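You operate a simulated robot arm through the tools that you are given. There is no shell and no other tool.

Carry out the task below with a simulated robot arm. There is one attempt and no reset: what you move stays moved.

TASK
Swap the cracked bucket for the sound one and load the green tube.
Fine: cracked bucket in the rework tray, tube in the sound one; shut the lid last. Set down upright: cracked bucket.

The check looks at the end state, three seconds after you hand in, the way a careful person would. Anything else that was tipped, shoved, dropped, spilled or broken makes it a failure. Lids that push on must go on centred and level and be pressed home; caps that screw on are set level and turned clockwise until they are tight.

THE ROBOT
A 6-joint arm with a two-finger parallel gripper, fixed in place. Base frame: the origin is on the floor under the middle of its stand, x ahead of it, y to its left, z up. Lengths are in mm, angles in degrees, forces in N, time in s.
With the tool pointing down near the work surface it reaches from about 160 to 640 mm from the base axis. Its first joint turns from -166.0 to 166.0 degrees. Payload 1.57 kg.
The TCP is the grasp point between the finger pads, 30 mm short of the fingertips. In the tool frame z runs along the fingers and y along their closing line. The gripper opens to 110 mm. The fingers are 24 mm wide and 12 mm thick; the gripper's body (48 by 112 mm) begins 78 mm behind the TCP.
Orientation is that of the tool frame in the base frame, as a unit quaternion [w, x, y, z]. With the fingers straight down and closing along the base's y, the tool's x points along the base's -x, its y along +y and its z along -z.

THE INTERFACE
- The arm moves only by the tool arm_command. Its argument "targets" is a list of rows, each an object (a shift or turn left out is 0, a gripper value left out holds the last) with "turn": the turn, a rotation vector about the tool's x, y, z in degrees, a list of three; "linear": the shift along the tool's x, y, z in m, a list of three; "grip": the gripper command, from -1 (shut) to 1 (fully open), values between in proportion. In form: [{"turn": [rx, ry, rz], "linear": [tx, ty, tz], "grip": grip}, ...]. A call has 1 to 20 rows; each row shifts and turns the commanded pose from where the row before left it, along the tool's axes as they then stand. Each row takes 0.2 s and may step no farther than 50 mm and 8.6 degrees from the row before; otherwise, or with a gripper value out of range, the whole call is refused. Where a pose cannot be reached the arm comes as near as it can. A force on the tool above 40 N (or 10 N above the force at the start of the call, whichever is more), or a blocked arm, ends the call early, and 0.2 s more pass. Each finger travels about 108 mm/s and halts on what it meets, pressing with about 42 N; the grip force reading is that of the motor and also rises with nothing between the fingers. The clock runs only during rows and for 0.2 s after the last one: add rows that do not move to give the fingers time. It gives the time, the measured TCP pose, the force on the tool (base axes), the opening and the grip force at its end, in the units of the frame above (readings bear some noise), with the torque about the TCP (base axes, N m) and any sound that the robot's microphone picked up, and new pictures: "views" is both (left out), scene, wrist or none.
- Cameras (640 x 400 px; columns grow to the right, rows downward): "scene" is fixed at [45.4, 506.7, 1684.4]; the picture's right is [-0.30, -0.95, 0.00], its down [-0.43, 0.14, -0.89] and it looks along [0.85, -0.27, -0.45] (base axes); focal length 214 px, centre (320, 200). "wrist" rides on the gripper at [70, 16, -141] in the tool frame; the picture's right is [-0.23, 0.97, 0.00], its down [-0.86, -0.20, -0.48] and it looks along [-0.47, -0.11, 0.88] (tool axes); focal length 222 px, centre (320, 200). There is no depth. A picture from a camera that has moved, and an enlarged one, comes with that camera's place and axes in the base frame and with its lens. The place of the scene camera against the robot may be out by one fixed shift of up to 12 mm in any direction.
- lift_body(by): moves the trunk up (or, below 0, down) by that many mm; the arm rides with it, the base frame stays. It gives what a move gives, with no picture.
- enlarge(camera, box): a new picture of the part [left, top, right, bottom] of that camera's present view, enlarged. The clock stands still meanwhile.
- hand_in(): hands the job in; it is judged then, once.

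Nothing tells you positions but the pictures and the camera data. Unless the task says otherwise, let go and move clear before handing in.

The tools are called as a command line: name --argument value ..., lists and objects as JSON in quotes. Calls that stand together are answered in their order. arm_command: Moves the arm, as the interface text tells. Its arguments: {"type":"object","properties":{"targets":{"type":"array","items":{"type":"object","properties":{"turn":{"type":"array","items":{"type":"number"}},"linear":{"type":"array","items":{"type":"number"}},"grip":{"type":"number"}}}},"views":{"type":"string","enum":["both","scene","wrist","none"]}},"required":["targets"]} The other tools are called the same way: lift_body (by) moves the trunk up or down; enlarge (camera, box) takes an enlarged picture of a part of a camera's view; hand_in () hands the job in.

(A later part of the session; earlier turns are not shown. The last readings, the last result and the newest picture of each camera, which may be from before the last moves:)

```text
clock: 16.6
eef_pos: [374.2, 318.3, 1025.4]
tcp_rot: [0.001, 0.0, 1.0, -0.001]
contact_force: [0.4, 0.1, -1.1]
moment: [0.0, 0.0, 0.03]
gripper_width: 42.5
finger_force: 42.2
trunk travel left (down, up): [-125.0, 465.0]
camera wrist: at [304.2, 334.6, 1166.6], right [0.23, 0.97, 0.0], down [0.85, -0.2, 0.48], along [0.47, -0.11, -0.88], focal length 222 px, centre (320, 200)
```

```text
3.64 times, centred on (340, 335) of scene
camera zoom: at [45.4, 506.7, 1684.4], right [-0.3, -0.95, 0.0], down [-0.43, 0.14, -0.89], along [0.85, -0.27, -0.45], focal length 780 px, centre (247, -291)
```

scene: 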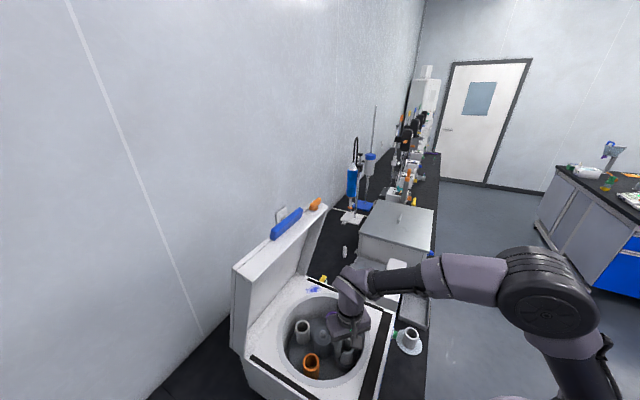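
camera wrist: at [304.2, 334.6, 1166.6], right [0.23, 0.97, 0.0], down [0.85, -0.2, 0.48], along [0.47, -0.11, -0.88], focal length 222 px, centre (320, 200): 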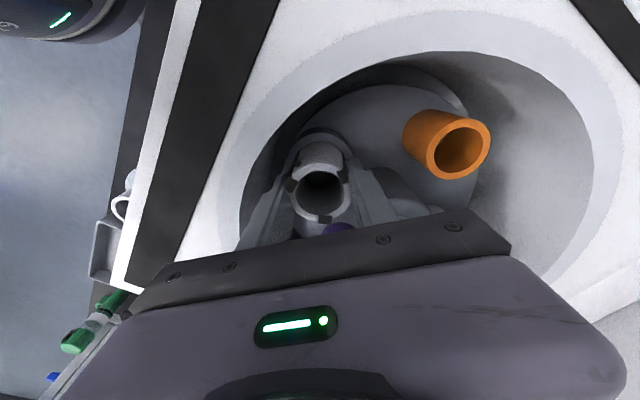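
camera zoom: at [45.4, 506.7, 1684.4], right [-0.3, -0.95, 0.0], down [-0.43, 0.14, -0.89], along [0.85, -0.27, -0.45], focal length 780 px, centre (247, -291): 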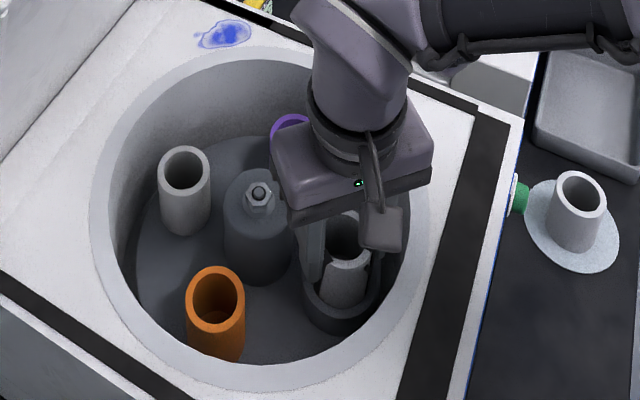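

The bucket is coming up with the gripper. I'll continue straight up until it clears the rim.

arm_command --targets '[{"linear": [0, 0, -0.015]}, {"linear": [0, 0, -0.03]}, {"linear": [0, 0, -0.035]}, {"linear": [0, 0, -0.035]}, {"linear": [0, 0, -0.03]}, {}, {}]' --views "both"

enlarge --camera "wrist" --box '[240, 80, 400, 230]'

enlarge --camera "scene" --box '[280, 240, 420, 390]'

```text
clock: 18.2
eef_pos: [375.2, 318.8, 1169.0]
tcp_rot: [0.001, 0.001, 1.0, 0.0]
contact_force: [-0.3, -0.6, 0.6]
moment: [-0.02, 0.01, -0.01]
gripper_width: 40.0
finger_force: 5.6
trunk travel left (down, up): [-125.0, 465.0]
camera wrist: at [304.4, 335.2, 1310.9], right [0.23, 0.97, 0.0], down [0.85, -0.2, 0.48], along [0.47, -0.11, -0.88], focal length 222 px, centre (320, 200)
```

scene: 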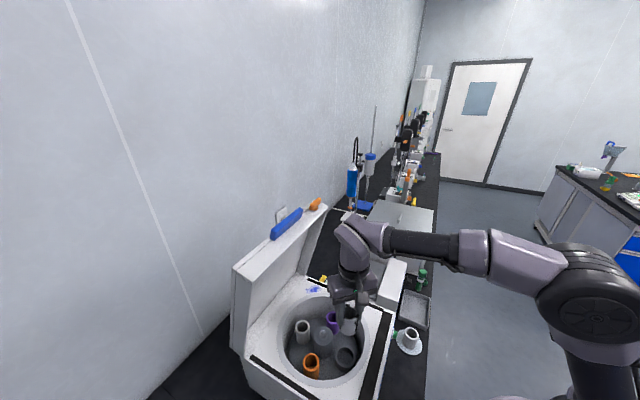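
wrist: 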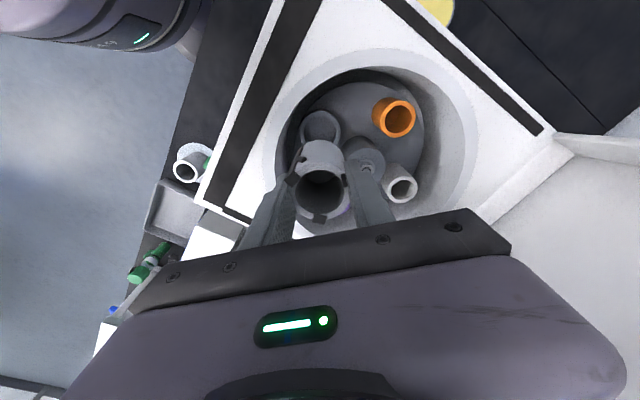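

```text
2.67 times, centred on (320, 155) of wrist
camera zoom: at [304.4, 335.2, 1310.9], right [0.23, 0.97, 0.0], down [0.85, -0.2, 0.48], along [0.47, -0.11, -0.88], focal length 592 px, centre (320, 320)
```

zoom: 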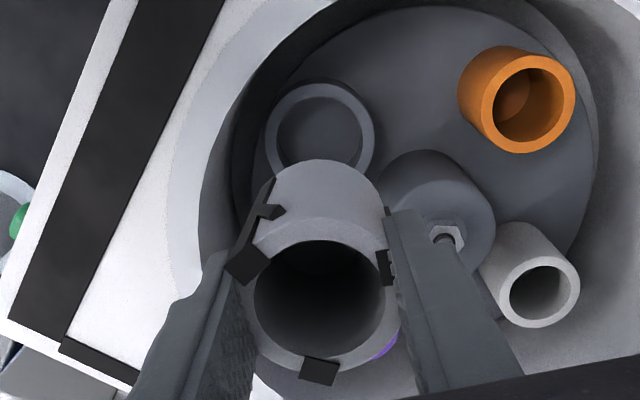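

```text
2.67 times, centred on (350, 315) of scene
camera zoom: at [45.4, 506.7, 1684.4], right [-0.3, -0.95, 0.0], down [-0.43, 0.14, -0.89], along [0.85, -0.27, -0.45], focal length 572 px, centre (240, -107)
```

zoom: 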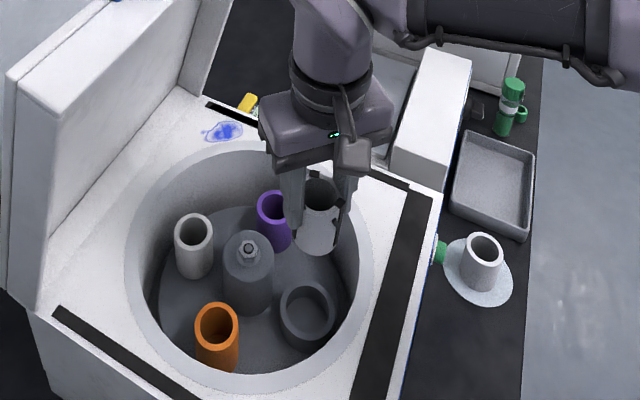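

The bucket has slipped down in the grip: its rim is now near the fingertips and the force has dropped. I'll look closely before doing anything, since the clock stands still while I look.

enlarge --camera "wrist" --box '[270, 130, 370, 220]'

enlarge --camera "scene" --box '[320, 280, 380, 340]'

```text
4.44 times, centred on (320, 175) of wrist
camera zoom: at [304.4, 335.2, 1310.9], right [0.23, 0.97, 0.0], down [0.85, -0.2, 0.48], along [0.47, -0.11, -0.88], focal length 987 px, centre (320, 311)
```

zoom: 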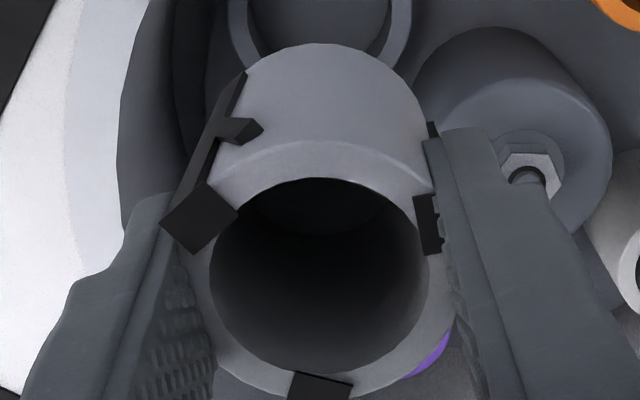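

```text
6.67 times, centred on (350, 310) of scene
camera zoom: at [45.4, 506.7, 1684.4], right [-0.3, -0.95, 0.0], down [-0.43, 0.14, -0.89], along [0.85, -0.27, -0.45], focal length 1430 px, centre (120, -533)
```

zoom: 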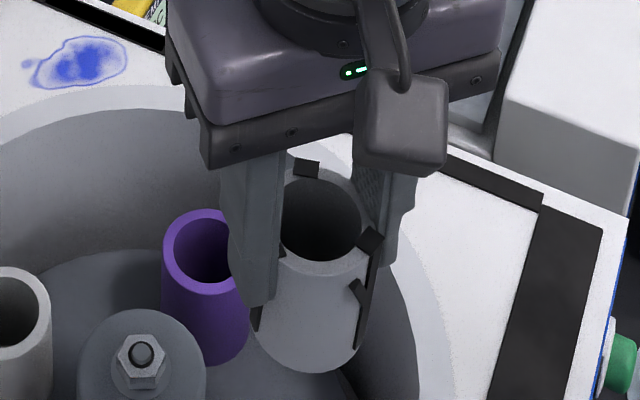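

Comparing the inner bore's size and position, the bucket hasn't actually slid: its rim is still level with the TCP. The width reading of 40 mm is odd, though, so I'll look closer at both fingertips.

enlarge --camera "wrist" --box '[282, 145, 332, 195]'

enlarge --camera "wrist" --box '[315, 150, 365, 200]'

enlarge --camera "scene" --box '[335, 295, 365, 325]'

```text
8.00 times, centred on (307, 170) of wrist
camera zoom: at [304.4, 335.2, 1310.9], right [0.23, 0.97, 0.0], down [0.85, -0.2, 0.48], along [0.47, -0.11, -0.88], focal length 1777 px, centre (424, 440)
```

zoom: 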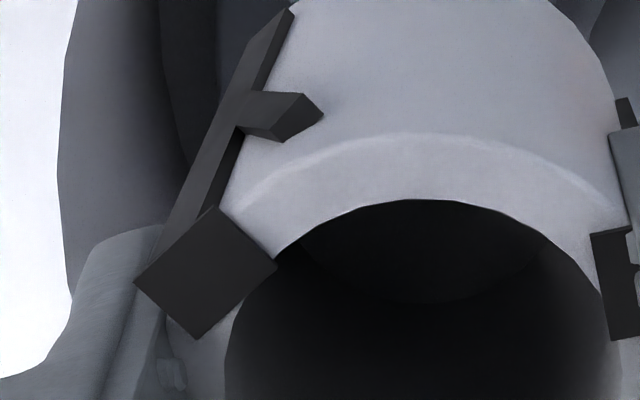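

```text
8.00 times, centred on (340, 175) of wrist
camera zoom: at [304.4, 335.2, 1310.9], right [0.23, 0.97, 0.0], down [0.85, -0.2, 0.48], along [0.47, -0.11, -0.88], focal length 1777 px, centre (160, 400)
```

zoom: 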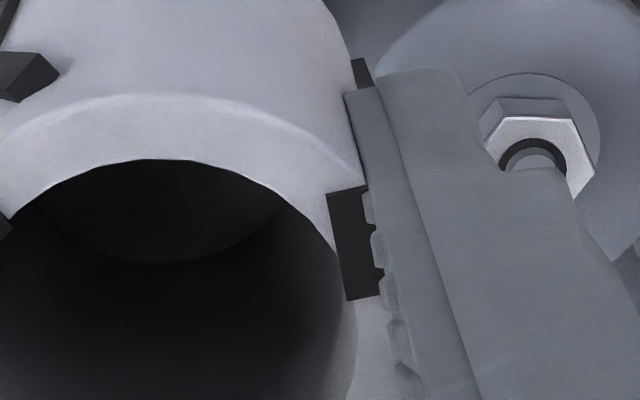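

```text
13.33 times, centred on (350, 310) of scene
camera zoom: at [45.4, 506.7, 1684.4], right [-0.3, -0.95, 0.0], down [-0.43, 0.14, -0.89], along [0.85, -0.27, -0.45], focal length 2860 px, centre (-80, -1267)
```

zoom: 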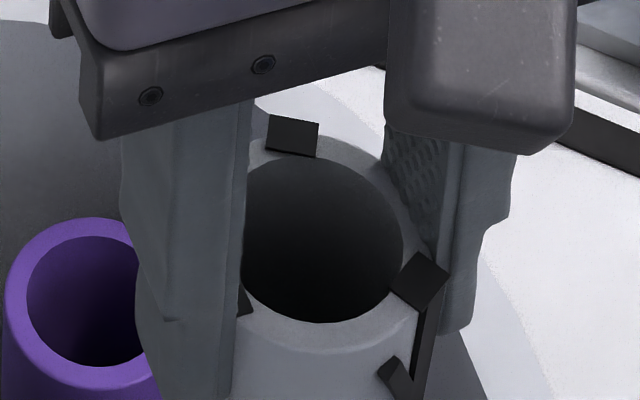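

The fingers have settled onto flats of the bucket as it turned slightly in the grip, which explains the smaller width. The bucket is upright and hasn't slid, so I'll tighten the grip a little and carry it over the tray, centred near (500, -61).

arm_command --targets '[{"grip": -0.37}, {"grip": -0.37}, {"grip": -0.37}]' --views "none"

```text
clock: 19.0
eef_pos: [374.8, 317.9, 1171.1]
tcp_rot: [0.001, 0.0, 1.0, -0.001]
contact_force: [0.3, 0.4, -1.9]
moment: [-0.02, -0.03, 0.04]
gripper_width: 39.3
finger_force: 42.3
trunk travel left (down, up): [-125.0, 465.0]
```

arm_command --targets '[{"linear": [-0.006, -0.018, 0]}, {"linear": [-0.0105, -0.032, 0]}, {"linear": [-0.0115, -0.035, 0]}, {"linear": [-0.0115, -0.035, 0]}, {"linear": [-0.0115, -0.035, 0]}, {"linear": [-0.0115, -0.035, 0]}, {"linear": [-0.0115, -0.035, 0]}, {"linear": [-0.0115, -0.035, 0]}, {"linear": [-0.0115, -0.035, 0]}, {"linear": [-0.0115, -0.035, 0]}, {"linear": [-0.0105, -0.031, 0]}, {"linear": [-0.0065, -0.018, 0]}, {}, {}]' --views "both"

enlarge --camera "wrist" --box '[240, 60, 400, 230]'

enlarge --camera "scene" --box '[340, 220, 460, 360]'

```text
clock: 22.0
eef_pos: [499.7, -60.1, 1171.2]
tcp_rot: [0.001, 0.0, 1.0, -0.001]
contact_force: [-0.1, 0.3, -1.0]
moment: [0.01, -0.01, 0.0]
gripper_width: 39.3
finger_force: 42.0
trunk travel left (down, up): [-125.0, 465.0]
camera wrist: at [428.9, -44.1, 1312.3], right [0.23, 0.97, 0.0], down [0.85, -0.2, 0.48], along [0.47, -0.11, -0.88], focal length 222 px, centre (320, 200)
```

scene: 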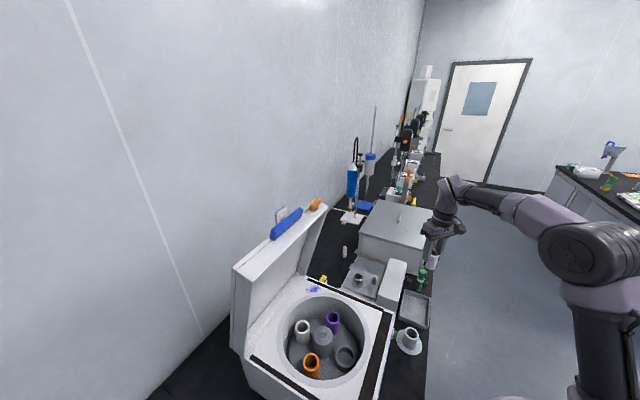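
wrist: 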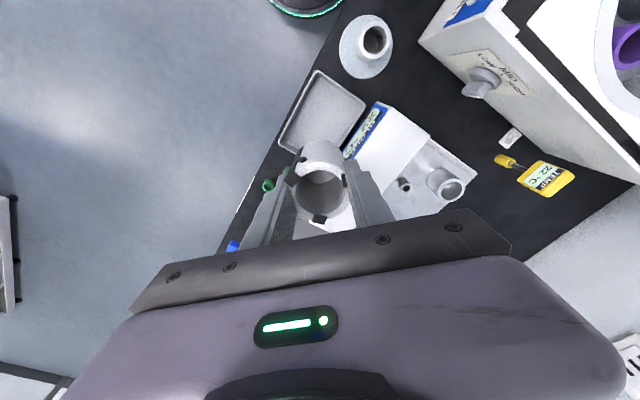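

```text
2.35 times, centred on (320, 145) of wrist
camera zoom: at [428.9, -44.1, 1312.3], right [0.23, 0.97, 0.0], down [0.85, -0.2, 0.48], along [0.47, -0.11, -0.88], focal length 523 px, centre (320, 329)
```

zoom: 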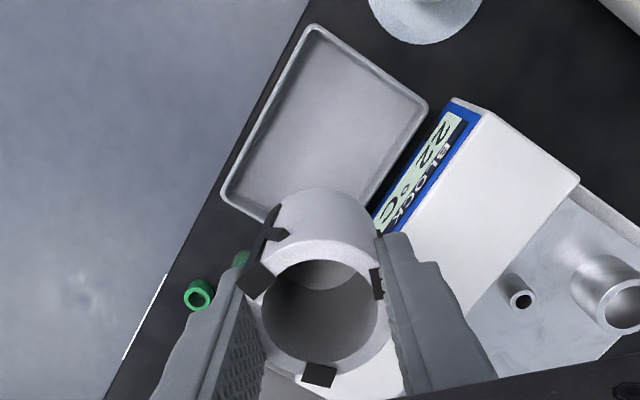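

```text
2.86 times, centred on (400, 290) of scene
camera zoom: at [45.4, 506.7, 1684.4], right [-0.3, -0.95, 0.0], down [-0.43, 0.14, -0.89], along [0.85, -0.27, -0.45], focal length 613 px, centre (91, -57)
```

zoom: 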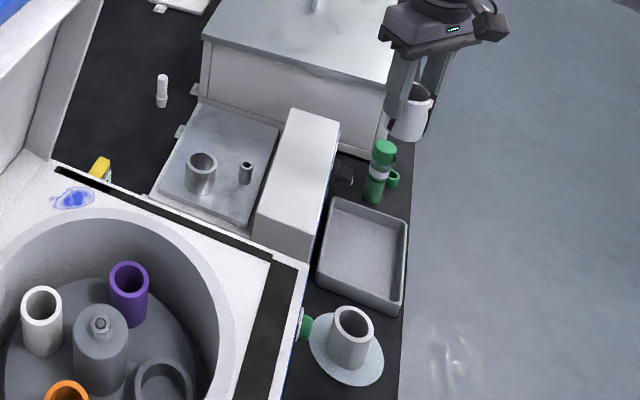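

The bucket is held upright over the tray, whose centre is at about (503, -61). I'll descend most of the way and then feel for the tray floor in small steps.

arm_command --targets '[{"linear": [-0.002, -0.0005, 0.03]}, {"linear": [0, 0, 0.04]}, {"linear": [0, 0, 0.04]}, {"linear": [0, 0, 0.04]}, {"linear": [0, 0, 0.03]}, {"linear": [0, 0, 0.02]}, {}]' --views "both"

enlarge --camera "wrist" --box '[220, 80, 420, 240]'

enlarge --camera "scene" --box '[360, 240, 460, 350]'

```text
clock: 23.6
eef_pos: [501.5, -61.2, 970.8]
tcp_rot: [0.002, 0.0, 1.0, -0.001]
contact_force: [-0.4, -0.5, -0.2]
moment: [0.04, -0.03, -0.03]
gripper_width: 39.4
finger_force: 42.1
trunk travel left (down, up): [-125.0, 465.0]
camera wrist: at [431.7, -44.6, 1112.2], right [0.23, 0.97, 0.0], down [0.85, -0.2, 0.48], along [0.47, -0.11, -0.88], focal length 222 px, centre (320, 200)
```

scene: 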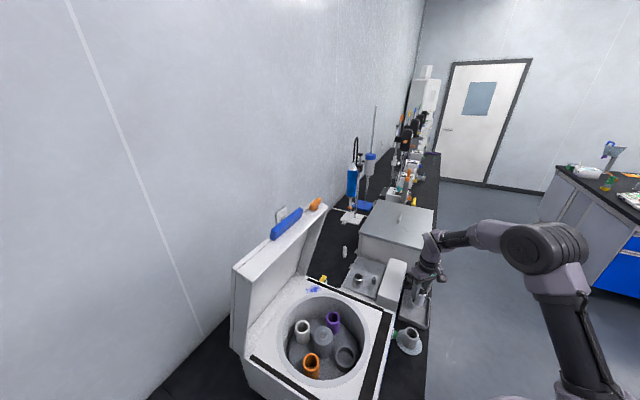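
wrist: 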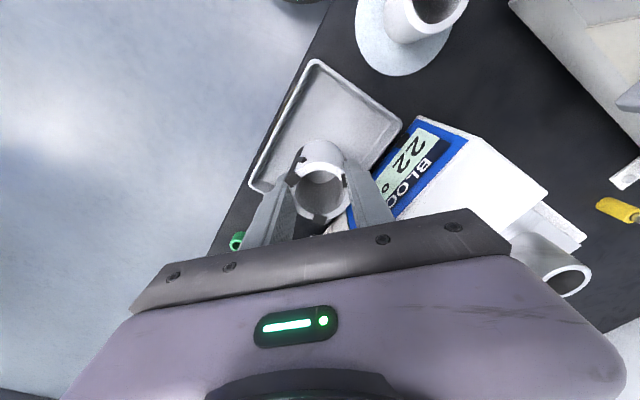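

```text
2.50 times, centred on (320, 160) of wrist
camera zoom: at [431.7, -44.6, 1112.2], right [0.23, 0.97, 0.0], down [0.85, -0.2, 0.48], along [0.47, -0.11, -0.88], focal length 555 px, centre (320, 300)
```

zoom: 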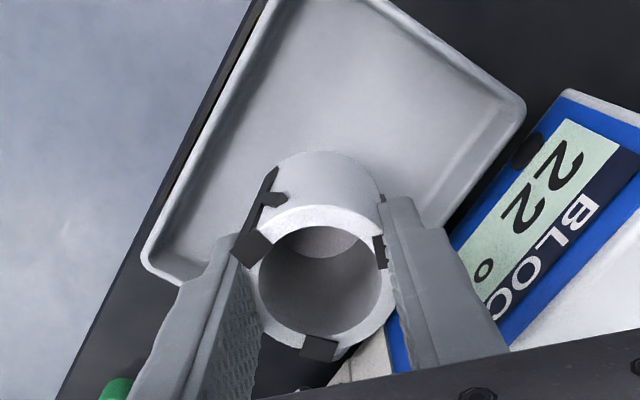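

```text
3.64 times, centred on (410, 295) of scene
camera zoom: at [45.4, 506.7, 1684.4], right [-0.3, -0.95, 0.0], down [-0.43, 0.14, -0.89], along [0.85, -0.27, -0.45], focal length 780 px, centre (-7, -146)
```

zoom: 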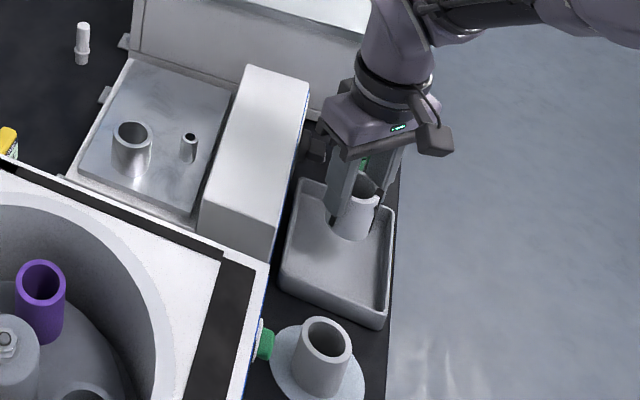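

The bucket is centred over the tray. I'll lower it further with small final steps until the force rises.

arm_command --targets '[{"linear": [0, 0, 0.02]}, {"linear": [0, 0, 0.015]}, {"linear": [0, 0, 0.005]}, {"linear": [0, 0, 0.004]}, {}, {}]' --views "scene"

enlarge --camera "scene" --box '[370, 250, 450, 340]'

enlarge --camera "wrist" --box '[220, 80, 420, 240]'

```text
clock: 25.0
eef_pos: [502.9, -61.3, 927.9]
tcp_rot: [0.001, -0.001, 1.0, 0.0]
contact_force: [0.1, -0.2, 0.1]
moment: [0.0, 0.01, -0.02]
gripper_width: 39.3
finger_force: 42.2
trunk travel left (down, up): [-125.0, 465.0]
```

scene: 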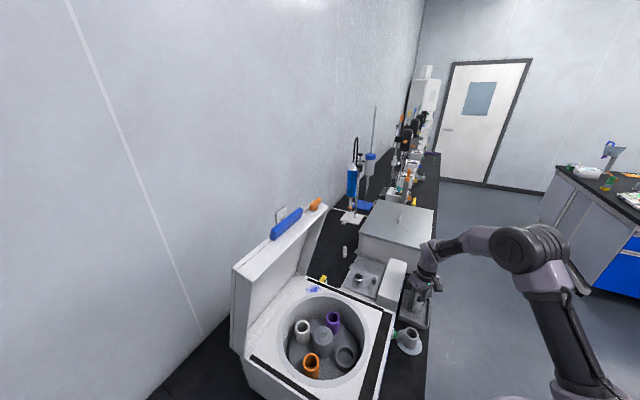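

```text
4.44 times, centred on (410, 295) of scene
camera zoom: at [45.4, 506.7, 1684.4], right [-0.3, -0.95, 0.0], down [-0.43, 0.14, -0.89], along [0.85, -0.27, -0.45], focal length 953 px, centre (-80, -222)
```

zoom: 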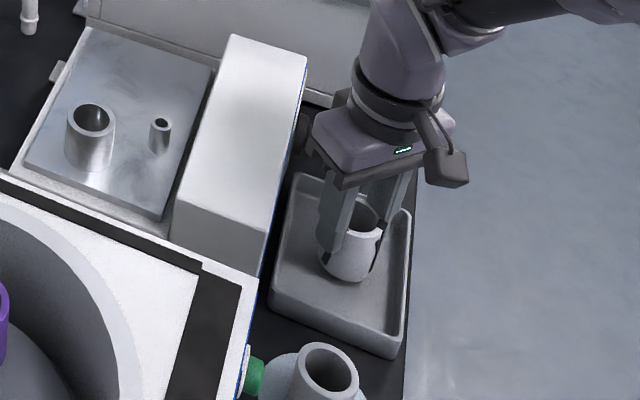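

```text
2.50 times, centred on (320, 160) of wrist
camera zoom: at [431.8, -44.9, 1068.1], right [0.23, 0.97, 0.0], down [0.85, -0.2, 0.48], along [0.47, -0.11, -0.88], focal length 555 px, centre (320, 300)
```

zoom: 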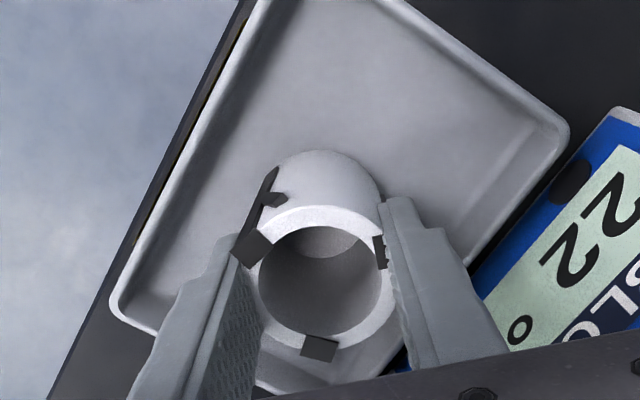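

There's no contact yet, so I'll step down 2 mm at a time and watch the force.

arm_command --targets '[{"linear": [0, 0, 0.002]}, {"linear": [0, 0, 0.002]}, {"linear": [0, 0, 0.002]}, {}]' --views "none"

```text
clock: 26.0
eef_pos: [501.6, -60.3, 920.8]
tcp_rot: [0.001, 0.0, 1.0, 0.0]
contact_force: [-0.1, 1.1, -0.2]
moment: [0.0, 0.02, 0.02]
gripper_width: 39.3
finger_force: 42.2
trunk travel left (down, up): [-125.0, 465.0]
```

arm_command --targets '[{"linear": [0, 0, 0.002]}, {"linear": [0, 0, 0.002]}, {}]' --views "none"

```text
clock: 26.8
eef_pos: [502.0, -62.3, 917.2]
tcp_rot: [0.001, 0.0, 1.0, 0.0]
contact_force: [0.9, -0.4, 0.1]
moment: [-0.01, -0.03, -0.02]
gripper_width: 39.2
finger_force: 41.8
trunk travel left (down, up): [-125.0, 465.0]
```

Still free, so I'm continuing down.

arm_command --targets '[{"linear": [0, 0, 0.002]}, {"linear": [0, 0, 0.002]}, {}]' --views "none"

enlarge --camera "scene" --box '[390, 270, 440, 320]'

```text
clock: 27.6
eef_pos: [501.4, -61.7, 914.7]
tcp_rot: [0.001, 0.0, 1.0, -0.001]
contact_force: [0.3, 0.5, 13.3]
moment: [0.0, 0.07, 0.02]
gripper_width: 39.2
finger_force: 42.1
trunk travel left (down, up): [-125.0, 465.0]
```

```text
8.00 times, centred on (415, 295) of scene
camera zoom: at [45.4, 506.7, 1684.4], right [-0.3, -0.95, 0.0], down [-0.43, 0.14, -0.89], along [0.85, -0.27, -0.45], focal length 1716 px, centre (-440, -560)
```

zoom: 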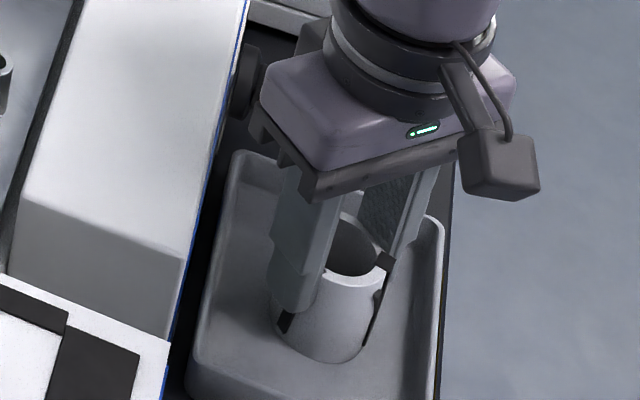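

The bucket is on the tray floor, with 13 N reading upward. I'll ease off slightly and open the fingers gradually.

arm_command --targets '[{"linear": [0, 0, -0.0008]}, {"grip": -0.2}, {"grip": -0.1}, {"grip": 0.05}, {"grip": 0.15}, {}]' --views "both"

enlarge --camera "wrist" --box '[220, 80, 420, 240]'

enlarge --camera "scene" --box '[390, 270, 440, 320]'

```text
clock: 29.0
eef_pos: [502.4, -61.9, 913.7]
tcp_rot: [0.001, 0.001, 1.0, 0.0]
contact_force: [0.8, -0.3, 0.4]
moment: [-0.01, -0.01, -0.02]
gripper_width: 63.1
finger_force: 0.1
trunk travel left (down, up): [-125.0, 465.0]
camera wrist: at [432.1, -44.6, 1055.1], right [0.23, 0.97, 0.0], down [0.85, -0.2, 0.48], along [0.47, -0.11, -0.88], focal length 222 px, centre (320, 200)
```

scene: 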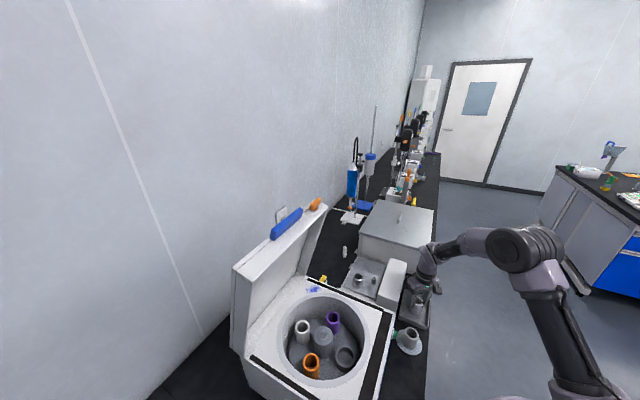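
wrist: 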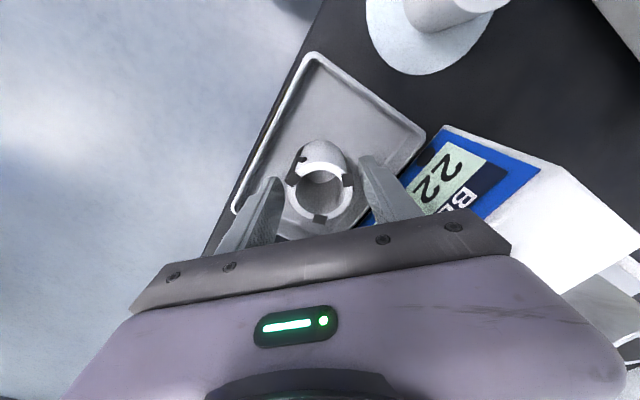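

```text
2.50 times, centred on (320, 160) of wrist
camera zoom: at [432.1, -44.6, 1055.1], right [0.23, 0.97, 0.0], down [0.85, -0.2, 0.48], along [0.47, -0.11, -0.88], focal length 555 px, centre (320, 300)
```

zoom: 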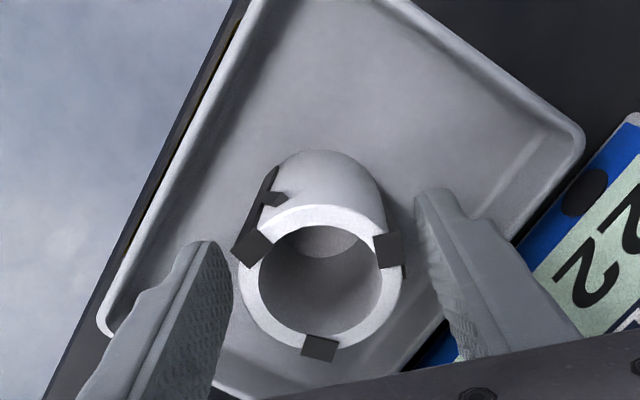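

```text
8.00 times, centred on (415, 295) of scene
camera zoom: at [45.4, 506.7, 1684.4], right [-0.3, -0.95, 0.0], down [-0.43, 0.14, -0.89], along [0.85, -0.27, -0.45], focal length 1716 px, centre (-440, -560)
```

zoom: 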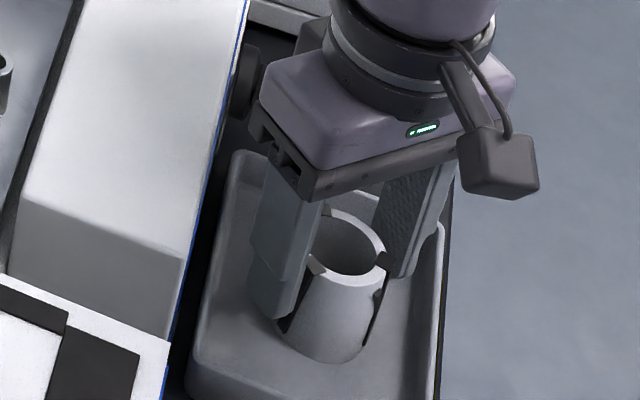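

The cracked bucket is standing upright in the tray and I've let go of it. I'll rise straight up and move above the spare bucket.

arm_command --targets '[{"linear": [0, 0, -0.02]}, {"linear": [0, 0, -0.04]}, {"linear": [0, 0, -0.04]}, {"linear": [0, 0, -0.03]}, {"linear": [0.026, 0.027, 0]}, {"linear": [0.026, 0.027, 0]}, {"linear": [0.026, 0.027, 0]}, {"linear": [0.026, 0.027, 0]}, {}, {"linear": [0, 0, 0.04]}, {}, {}]' --views "both"

enlarge --camera "wrist" --box '[240, 80, 400, 230]'

enlarge --camera "scene" --box '[370, 250, 450, 360]'

```text
clock: 31.6
eef_pos: [398.2, 47.7, 1004.7]
tcp_rot: [0.001, 0.0, 1.0, 0.0]
contact_force: [0.5, 1.4, 0.5]
moment: [-0.01, 0.03, -0.02]
gripper_width: 63.3
finger_force: 0.1
trunk travel left (down, up): [-125.0, 465.0]
camera wrist: at [327.8, 63.5, 1144.4], right [0.23, 0.97, 0.0], down [0.85, -0.2, 0.48], along [0.47, -0.11, -0.88], focal length 222 px, centre (320, 200)
```

scene: 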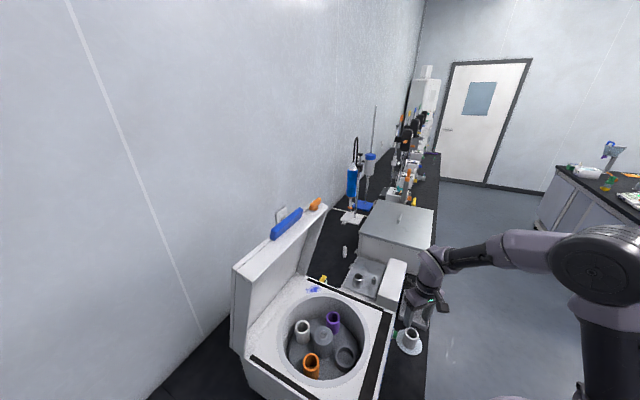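
wrist: 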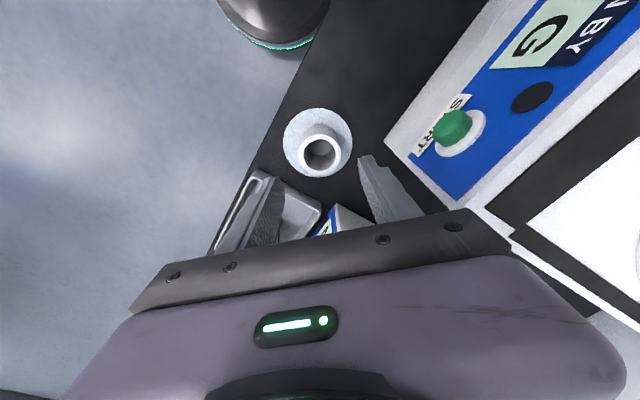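

```text
2.67 times, centred on (320, 155) of wrist
camera zoom: at [327.8, 63.5, 1144.4], right [0.23, 0.97, 0.0], down [0.85, -0.2, 0.48], along [0.47, -0.11, -0.88], focal length 592 px, centre (320, 320)
```

zoom: 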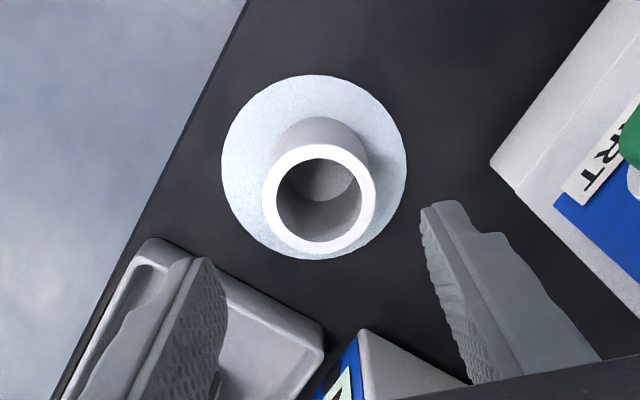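

```text
3.64 times, centred on (410, 305) of scene
camera zoom: at [45.4, 506.7, 1684.4], right [-0.3, -0.95, 0.0], down [-0.43, 0.14, -0.89], along [0.85, -0.27, -0.45], focal length 780 px, centre (-7, -182)
```

zoom: 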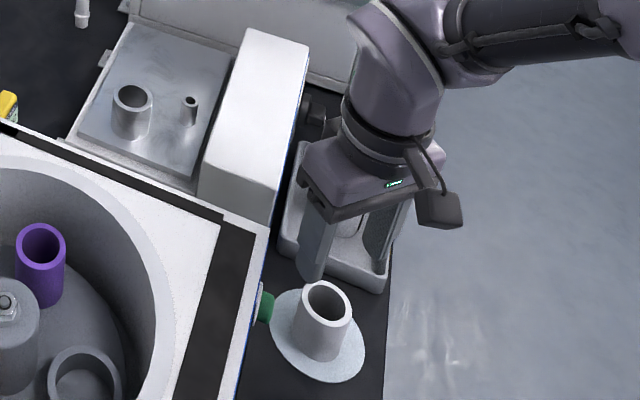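

The spare's rim is at about (398.5, 47.0, 909). I'll descend so the TCP is at its rim level, the same grip height as before.

arm_command --targets '[{"linear": [-0.0003, -0.0005, 0.03], "grip": 0.1}, {"linear": [0, 0, 0.03]}, {"linear": [0, 0, 0.02]}, {"linear": [0, 0, 0.012]}, {}, {}]' --views "both"

enlarge --camera "wrist" --box '[260, 120, 380, 230]'

enlarge --camera "scene" --box '[370, 270, 450, 370]'

```text
clock: 33.0
eef_pos: [398.2, 47.2, 911.5]
tcp_rot: [0.001, 0.0, 1.0, 0.0]
contact_force: [-0.5, -0.1, 0.1]
moment: [0.0, -0.03, -0.01]
gripper_width: 60.7
finger_force: 0.1
trunk travel left (down, up): [-125.0, 465.0]
camera wrist: at [328.7, 62.9, 1052.7], right [0.23, 0.97, 0.0], down [0.85, -0.2, 0.48], along [0.47, -0.11, -0.88], focal length 222 px, centre (320, 200)
```

scene: 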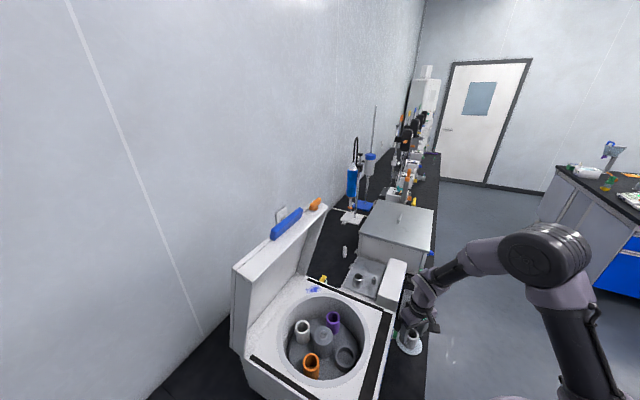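
wrist: 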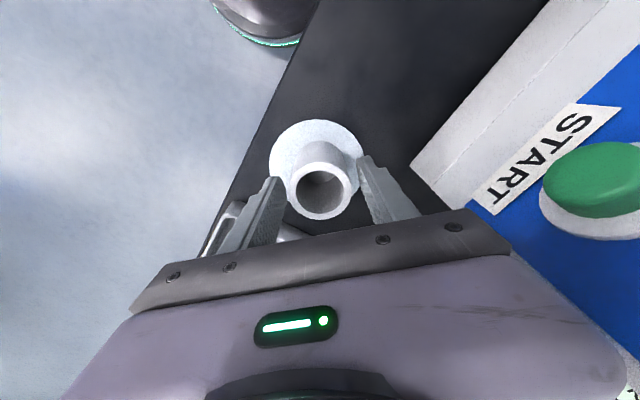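

```text
3.64 times, centred on (320, 175) of wrist
camera zoom: at [328.7, 62.9, 1052.7], right [0.23, 0.97, 0.0], down [0.85, -0.2, 0.48], along [0.47, -0.11, -0.88], focal length 808 px, centre (320, 291)
```

zoom: 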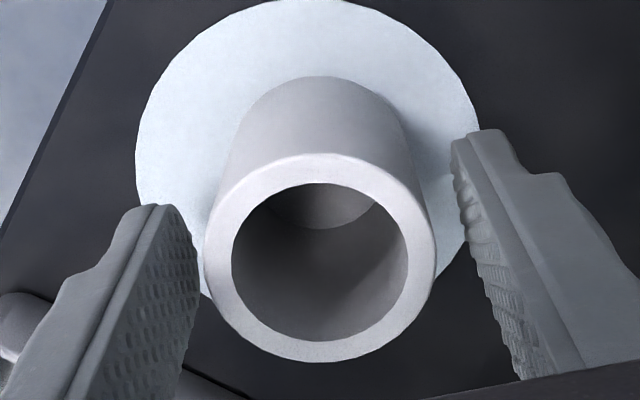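

```text
4.00 times, centred on (410, 320) of scene
camera zoom: at [45.4, 506.7, 1684.4], right [-0.3, -0.95, 0.0], down [-0.43, 0.14, -0.89], along [0.85, -0.27, -0.45], focal length 858 px, centre (-40, -280)
```

zoom: 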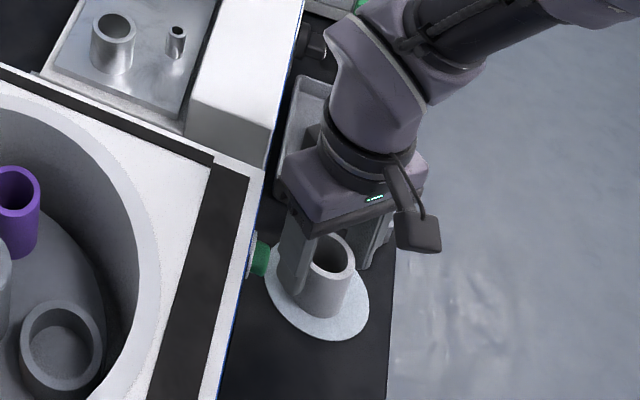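

The spare sits in exactly the same place in the picture as the first bucket did before gripping, so the alignment carries over. I'll close on it.

arm_command --targets '[{"grip": -0.15}, {"grip": -0.2}, {"grip": -0.25}, {"grip": -0.3}, {"grip": -0.3}, {"grip": -0.3}]' --views "wrist"

enlarge --camera "wrist" --box '[260, 120, 380, 230]'

```text
clock: 34.4
eef_pos: [398.3, 45.9, 911.4]
tcp_rot: [0.001, 0.0, 1.0, 0.0]
contact_force: [-0.8, -0.1, 1.2]
moment: [0.01, 0.01, 0.0]
gripper_width: 43.3
finger_force: 42.1
trunk travel left (down, up): [-125.0, 465.0]
camera wrist: at [328.7, 62.9, 1052.7], right [0.23, 0.97, 0.0], down [0.85, -0.2, 0.48], along [0.47, -0.11, -0.88], focal length 222 px, centre (320, 200)
```

wrist: 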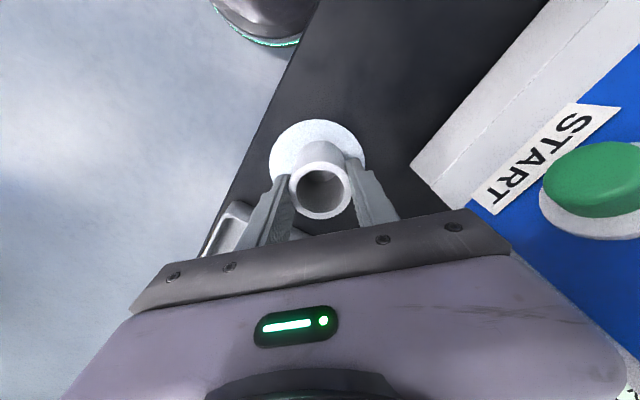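

```text
3.64 times, centred on (320, 175) of wrist
camera zoom: at [328.7, 62.9, 1052.7], right [0.23, 0.97, 0.0], down [0.85, -0.2, 0.48], along [0.47, -0.11, -0.88], focal length 808 px, centre (320, 291)
```

zoom: 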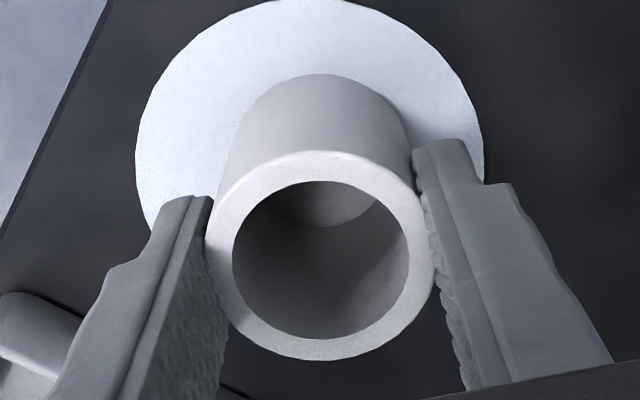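

It's gripped at 43.3 mm. I'll lift, then carry it over the centrifuge to above the empty ring pocket.

arm_command --targets '[{"linear": [0, 0, -0.01], "grip": -0.33}, {"linear": [0, 0, -0.03]}, {"linear": [0, 0, -0.04]}, {"linear": [0, 0, -0.045]}, {"linear": [0, 0, -0.045]}, {"linear": [0, 0, -0.045]}, {"linear": [0, 0, -0.04]}, {"linear": [0, 0, -0.015]}, {}]' --views "wrist"

enlarge --camera "wrist" --box '[260, 120, 380, 230]'

```text
clock: 36.4
eef_pos: [398.1, 45.6, 1182.1]
tcp_rot: [0.0, 0.0, 1.0, 0.0]
contact_force: [-0.2, 0.0, 0.7]
moment: [-0.01, -0.03, -0.02]
gripper_width: 39.5
finger_force: 41.9
trunk travel left (down, up): [-125.0, 465.0]
camera wrist: at [327.9, 63.0, 1322.7], right [0.23, 0.97, 0.0], down [0.85, -0.2, 0.48], along [0.47, -0.11, -0.88], focal length 222 px, centre (320, 200)
```

wrist: 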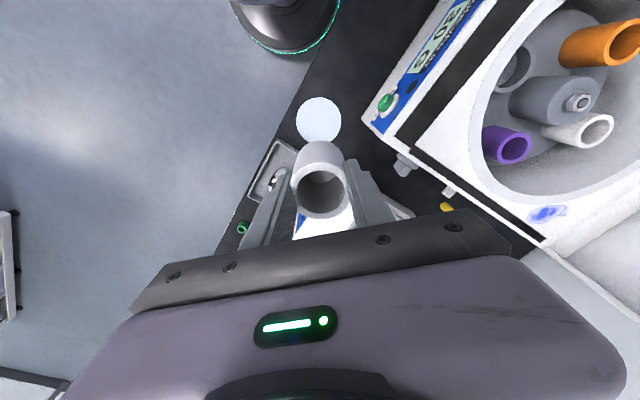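

```text
3.64 times, centred on (320, 175) of wrist
camera zoom: at [327.9, 63.0, 1322.7], right [0.23, 0.97, 0.0], down [0.85, -0.2, 0.48], along [0.47, -0.11, -0.88], focal length 808 px, centre (320, 291)
```

zoom: 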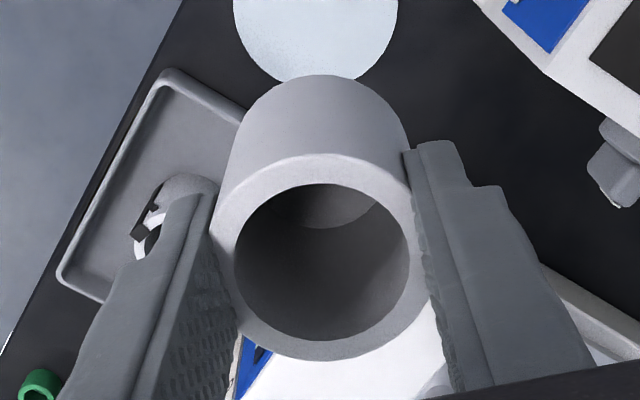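

The spare is held just as the first bucket was. I'll carry it over the ring pocket at height.

arm_command --targets '[{"linear": [0.0015, 0.018, 0]}, {"linear": [0.0027, 0.032, 0]}, {"linear": [0.0031, 0.037, 0]}, {"linear": [0.0031, 0.037, 0]}, {"linear": [0.0031, 0.037, 0]}, {"linear": [0.0031, 0.037, 0]}, {"linear": [0.0031, 0.037, 0]}, {"linear": [0.0025, 0.028, 0]}, {"linear": [0.001, 0.0095, 0]}, {}, {"linear": [0, 0, 0.03]}, {"linear": [0, 0, 0.03]}, {"linear": [0, 0, 0.02]}, {"linear": [0, 0, 0.02]}, {}, {}]' --views "both"

enlarge --camera "wrist" --box '[240, 80, 400, 230]'

enlarge --camera "scene" --box '[290, 280, 400, 390]'

```text
clock: 39.8
eef_pos: [375.7, 318.2, 1080.8]
tcp_rot: [0.001, 0.0, 1.0, -0.002]
contact_force: [0.7, 0.0, -0.4]
moment: [-0.01, -0.01, 0.01]
gripper_width: 39.1
finger_force: 42.4
trunk travel left (down, up): [-125.0, 465.0]
camera wrist: at [305.0, 335.4, 1222.0], right [0.23, 0.97, 0.0], down [0.85, -0.2, 0.48], along [0.47, -0.11, -0.88], focal length 222 px, centre (320, 200)
```

scene: 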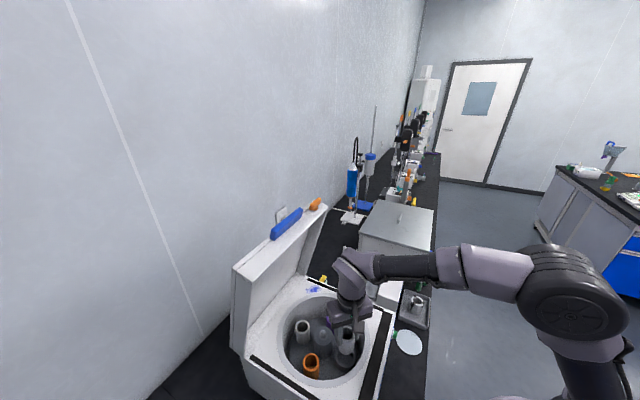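
wrist: 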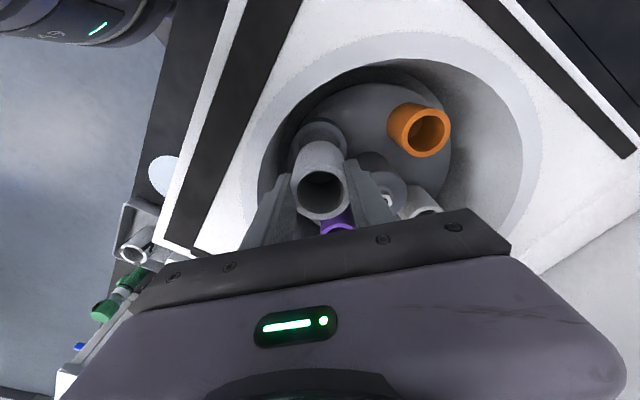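

```text
2.67 times, centred on (320, 155) of wrist
camera zoom: at [305.0, 335.4, 1222.0], right [0.23, 0.97, 0.0], down [0.85, -0.2, 0.48], along [0.47, -0.11, -0.88], focal length 592 px, centre (320, 320)
```

zoom: 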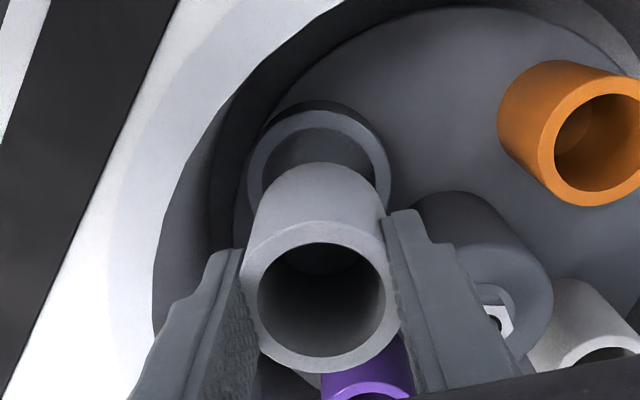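

```text
3.64 times, centred on (345, 335) of scene
camera zoom: at [45.4, 506.7, 1684.4], right [-0.3, -0.95, 0.0], down [-0.43, 0.14, -0.89], along [0.85, -0.27, -0.45], focal length 780 px, centre (229, -291)
```

zoom: 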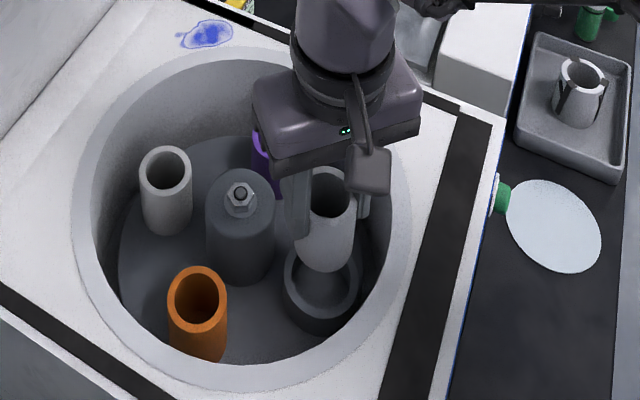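

I compared the pocket and bucket positions in the picture with where the first bucket sat. I need to shift about -0.7 mm in x and -0.8 mm in y. I'll apply that and come down to just above the ring.

arm_command --targets '[{"linear": [0.0007, -0.0008, 0.015]}, {"linear": [0, 0, 0.015]}, {"linear": [0, 0, 0.012]}, {}, {}]' --views "wrist"

enlarge --camera "wrist" --box '[260, 110, 380, 220]'

enlarge --camera "scene" --box '[320, 310, 380, 370]'

```text
clock: 41.0
eef_pos: [373.7, 317.8, 1039.7]
tcp_rot: [0.001, 0.0, 1.0, -0.001]
contact_force: [-0.1, -0.1, 0.0]
moment: [-0.02, -0.01, -0.02]
gripper_width: 39.3
finger_force: 41.7
trunk travel left (down, up): [-125.0, 465.0]
camera wrist: at [304.5, 334.3, 1180.2], right [0.23, 0.97, 0.0], down [0.85, -0.2, 0.48], along [0.47, -0.11, -0.88], focal length 222 px, centre (320, 200)
```

wrist: 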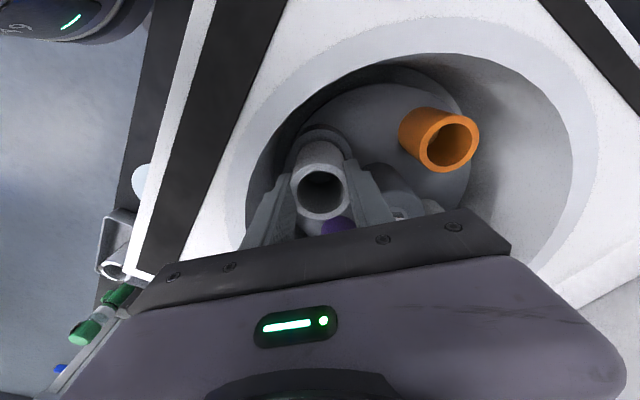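

```text
3.64 times, centred on (320, 165) of wrist
camera zoom: at [304.5, 334.3, 1180.2], right [0.23, 0.97, 0.0], down [0.85, -0.2, 0.48], along [0.47, -0.11, -0.88], focal length 808 px, centre (320, 327)
```

zoom: 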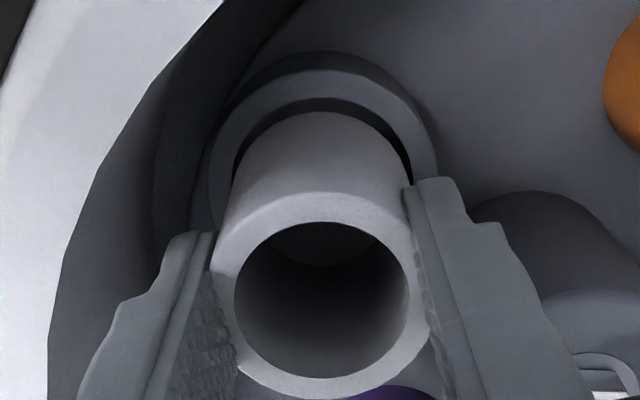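

```text
6.67 times, centred on (350, 340) of scene
camera zoom: at [45.4, 506.7, 1684.4], right [-0.3, -0.95, 0.0], down [-0.43, 0.14, -0.89], along [0.85, -0.27, -0.45], focal length 1430 px, centre (120, -733)
```

zoom: 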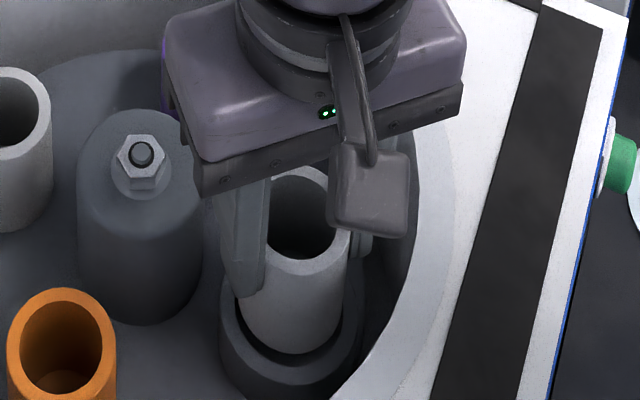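

The bucket's bottom edge and the ring bore now line up within about 0.3 mm. I'll lower it gently into the pocket.

arm_command --targets '[{"linear": [0, 0, 0.004]}, {"linear": [0, 0, 0.004]}, {"linear": [0, 0, 0.004]}, {"linear": [0, 0, 0.004]}, {}]' --views "none"

```text
clock: 42.2
eef_pos: [373.3, 317.7, 1023.4]
tcp_rot: [0.0, 0.0, 1.0, -0.001]
contact_force: [0.4, 0.2, 0.8]
moment: [-0.02, -0.01, 0.0]
gripper_width: 39.2
finger_force: 42.2
trunk travel left (down, up): [-125.0, 465.0]
```

There's no contact and the bottom is already below the ring's top, so it has entered the bore. I'm continuing down.

arm_command --targets '[{"linear": [0, 0, 0.003]}, {"linear": [0, 0, 0.003]}, {"linear": [0, 0, 0.003]}, {}]' --views "none"

```text
clock: 43.2
eef_pos: [374.8, 317.2, 1014.3]
tcp_rot: [0.002, 0.0, 1.0, 0.0]
contact_force: [-0.9, -0.8, -0.4]
moment: [0.02, 0.01, 0.01]
gripper_width: 39.4
finger_force: 42.0
trunk travel left (down, up): [-125.0, 465.0]
```

arm_command --targets '[{"linear": [0, 0, 0.002]}, {"linear": [0, 0, 0.002]}, {}]' --views "none"

```text
clock: 44.0
eef_pos: [374.9, 317.5, 1010.2]
tcp_rot: [0.001, 0.0, 1.0, 0.0]
contact_force: [-8.8, 2.8, 1.1]
moment: [0.36, 0.22, 0.03]
gripper_width: 39.3
finger_force: 41.8
trunk travel left (down, up): [-125.0, 465.0]
```

A small side force shows the bucket rubbing the pocket wall on its +x side. I'll shift slightly toward -x, +y and continue.

arm_command --targets '[{"linear": [0.0007, 0.0003, 0]}, {}]' --views "none"

```text
clock: 44.6
eef_pos: [372.9, 317.9, 1010.7]
tcp_rot: [0.001, 0.001, 1.0, -0.002]
contact_force: [-5.6, 2.2, -1.9]
moment: [0.18, 0.1, 0.02]
gripper_width: 39.2
finger_force: 42.2
trunk travel left (down, up): [-125.0, 465.0]
```

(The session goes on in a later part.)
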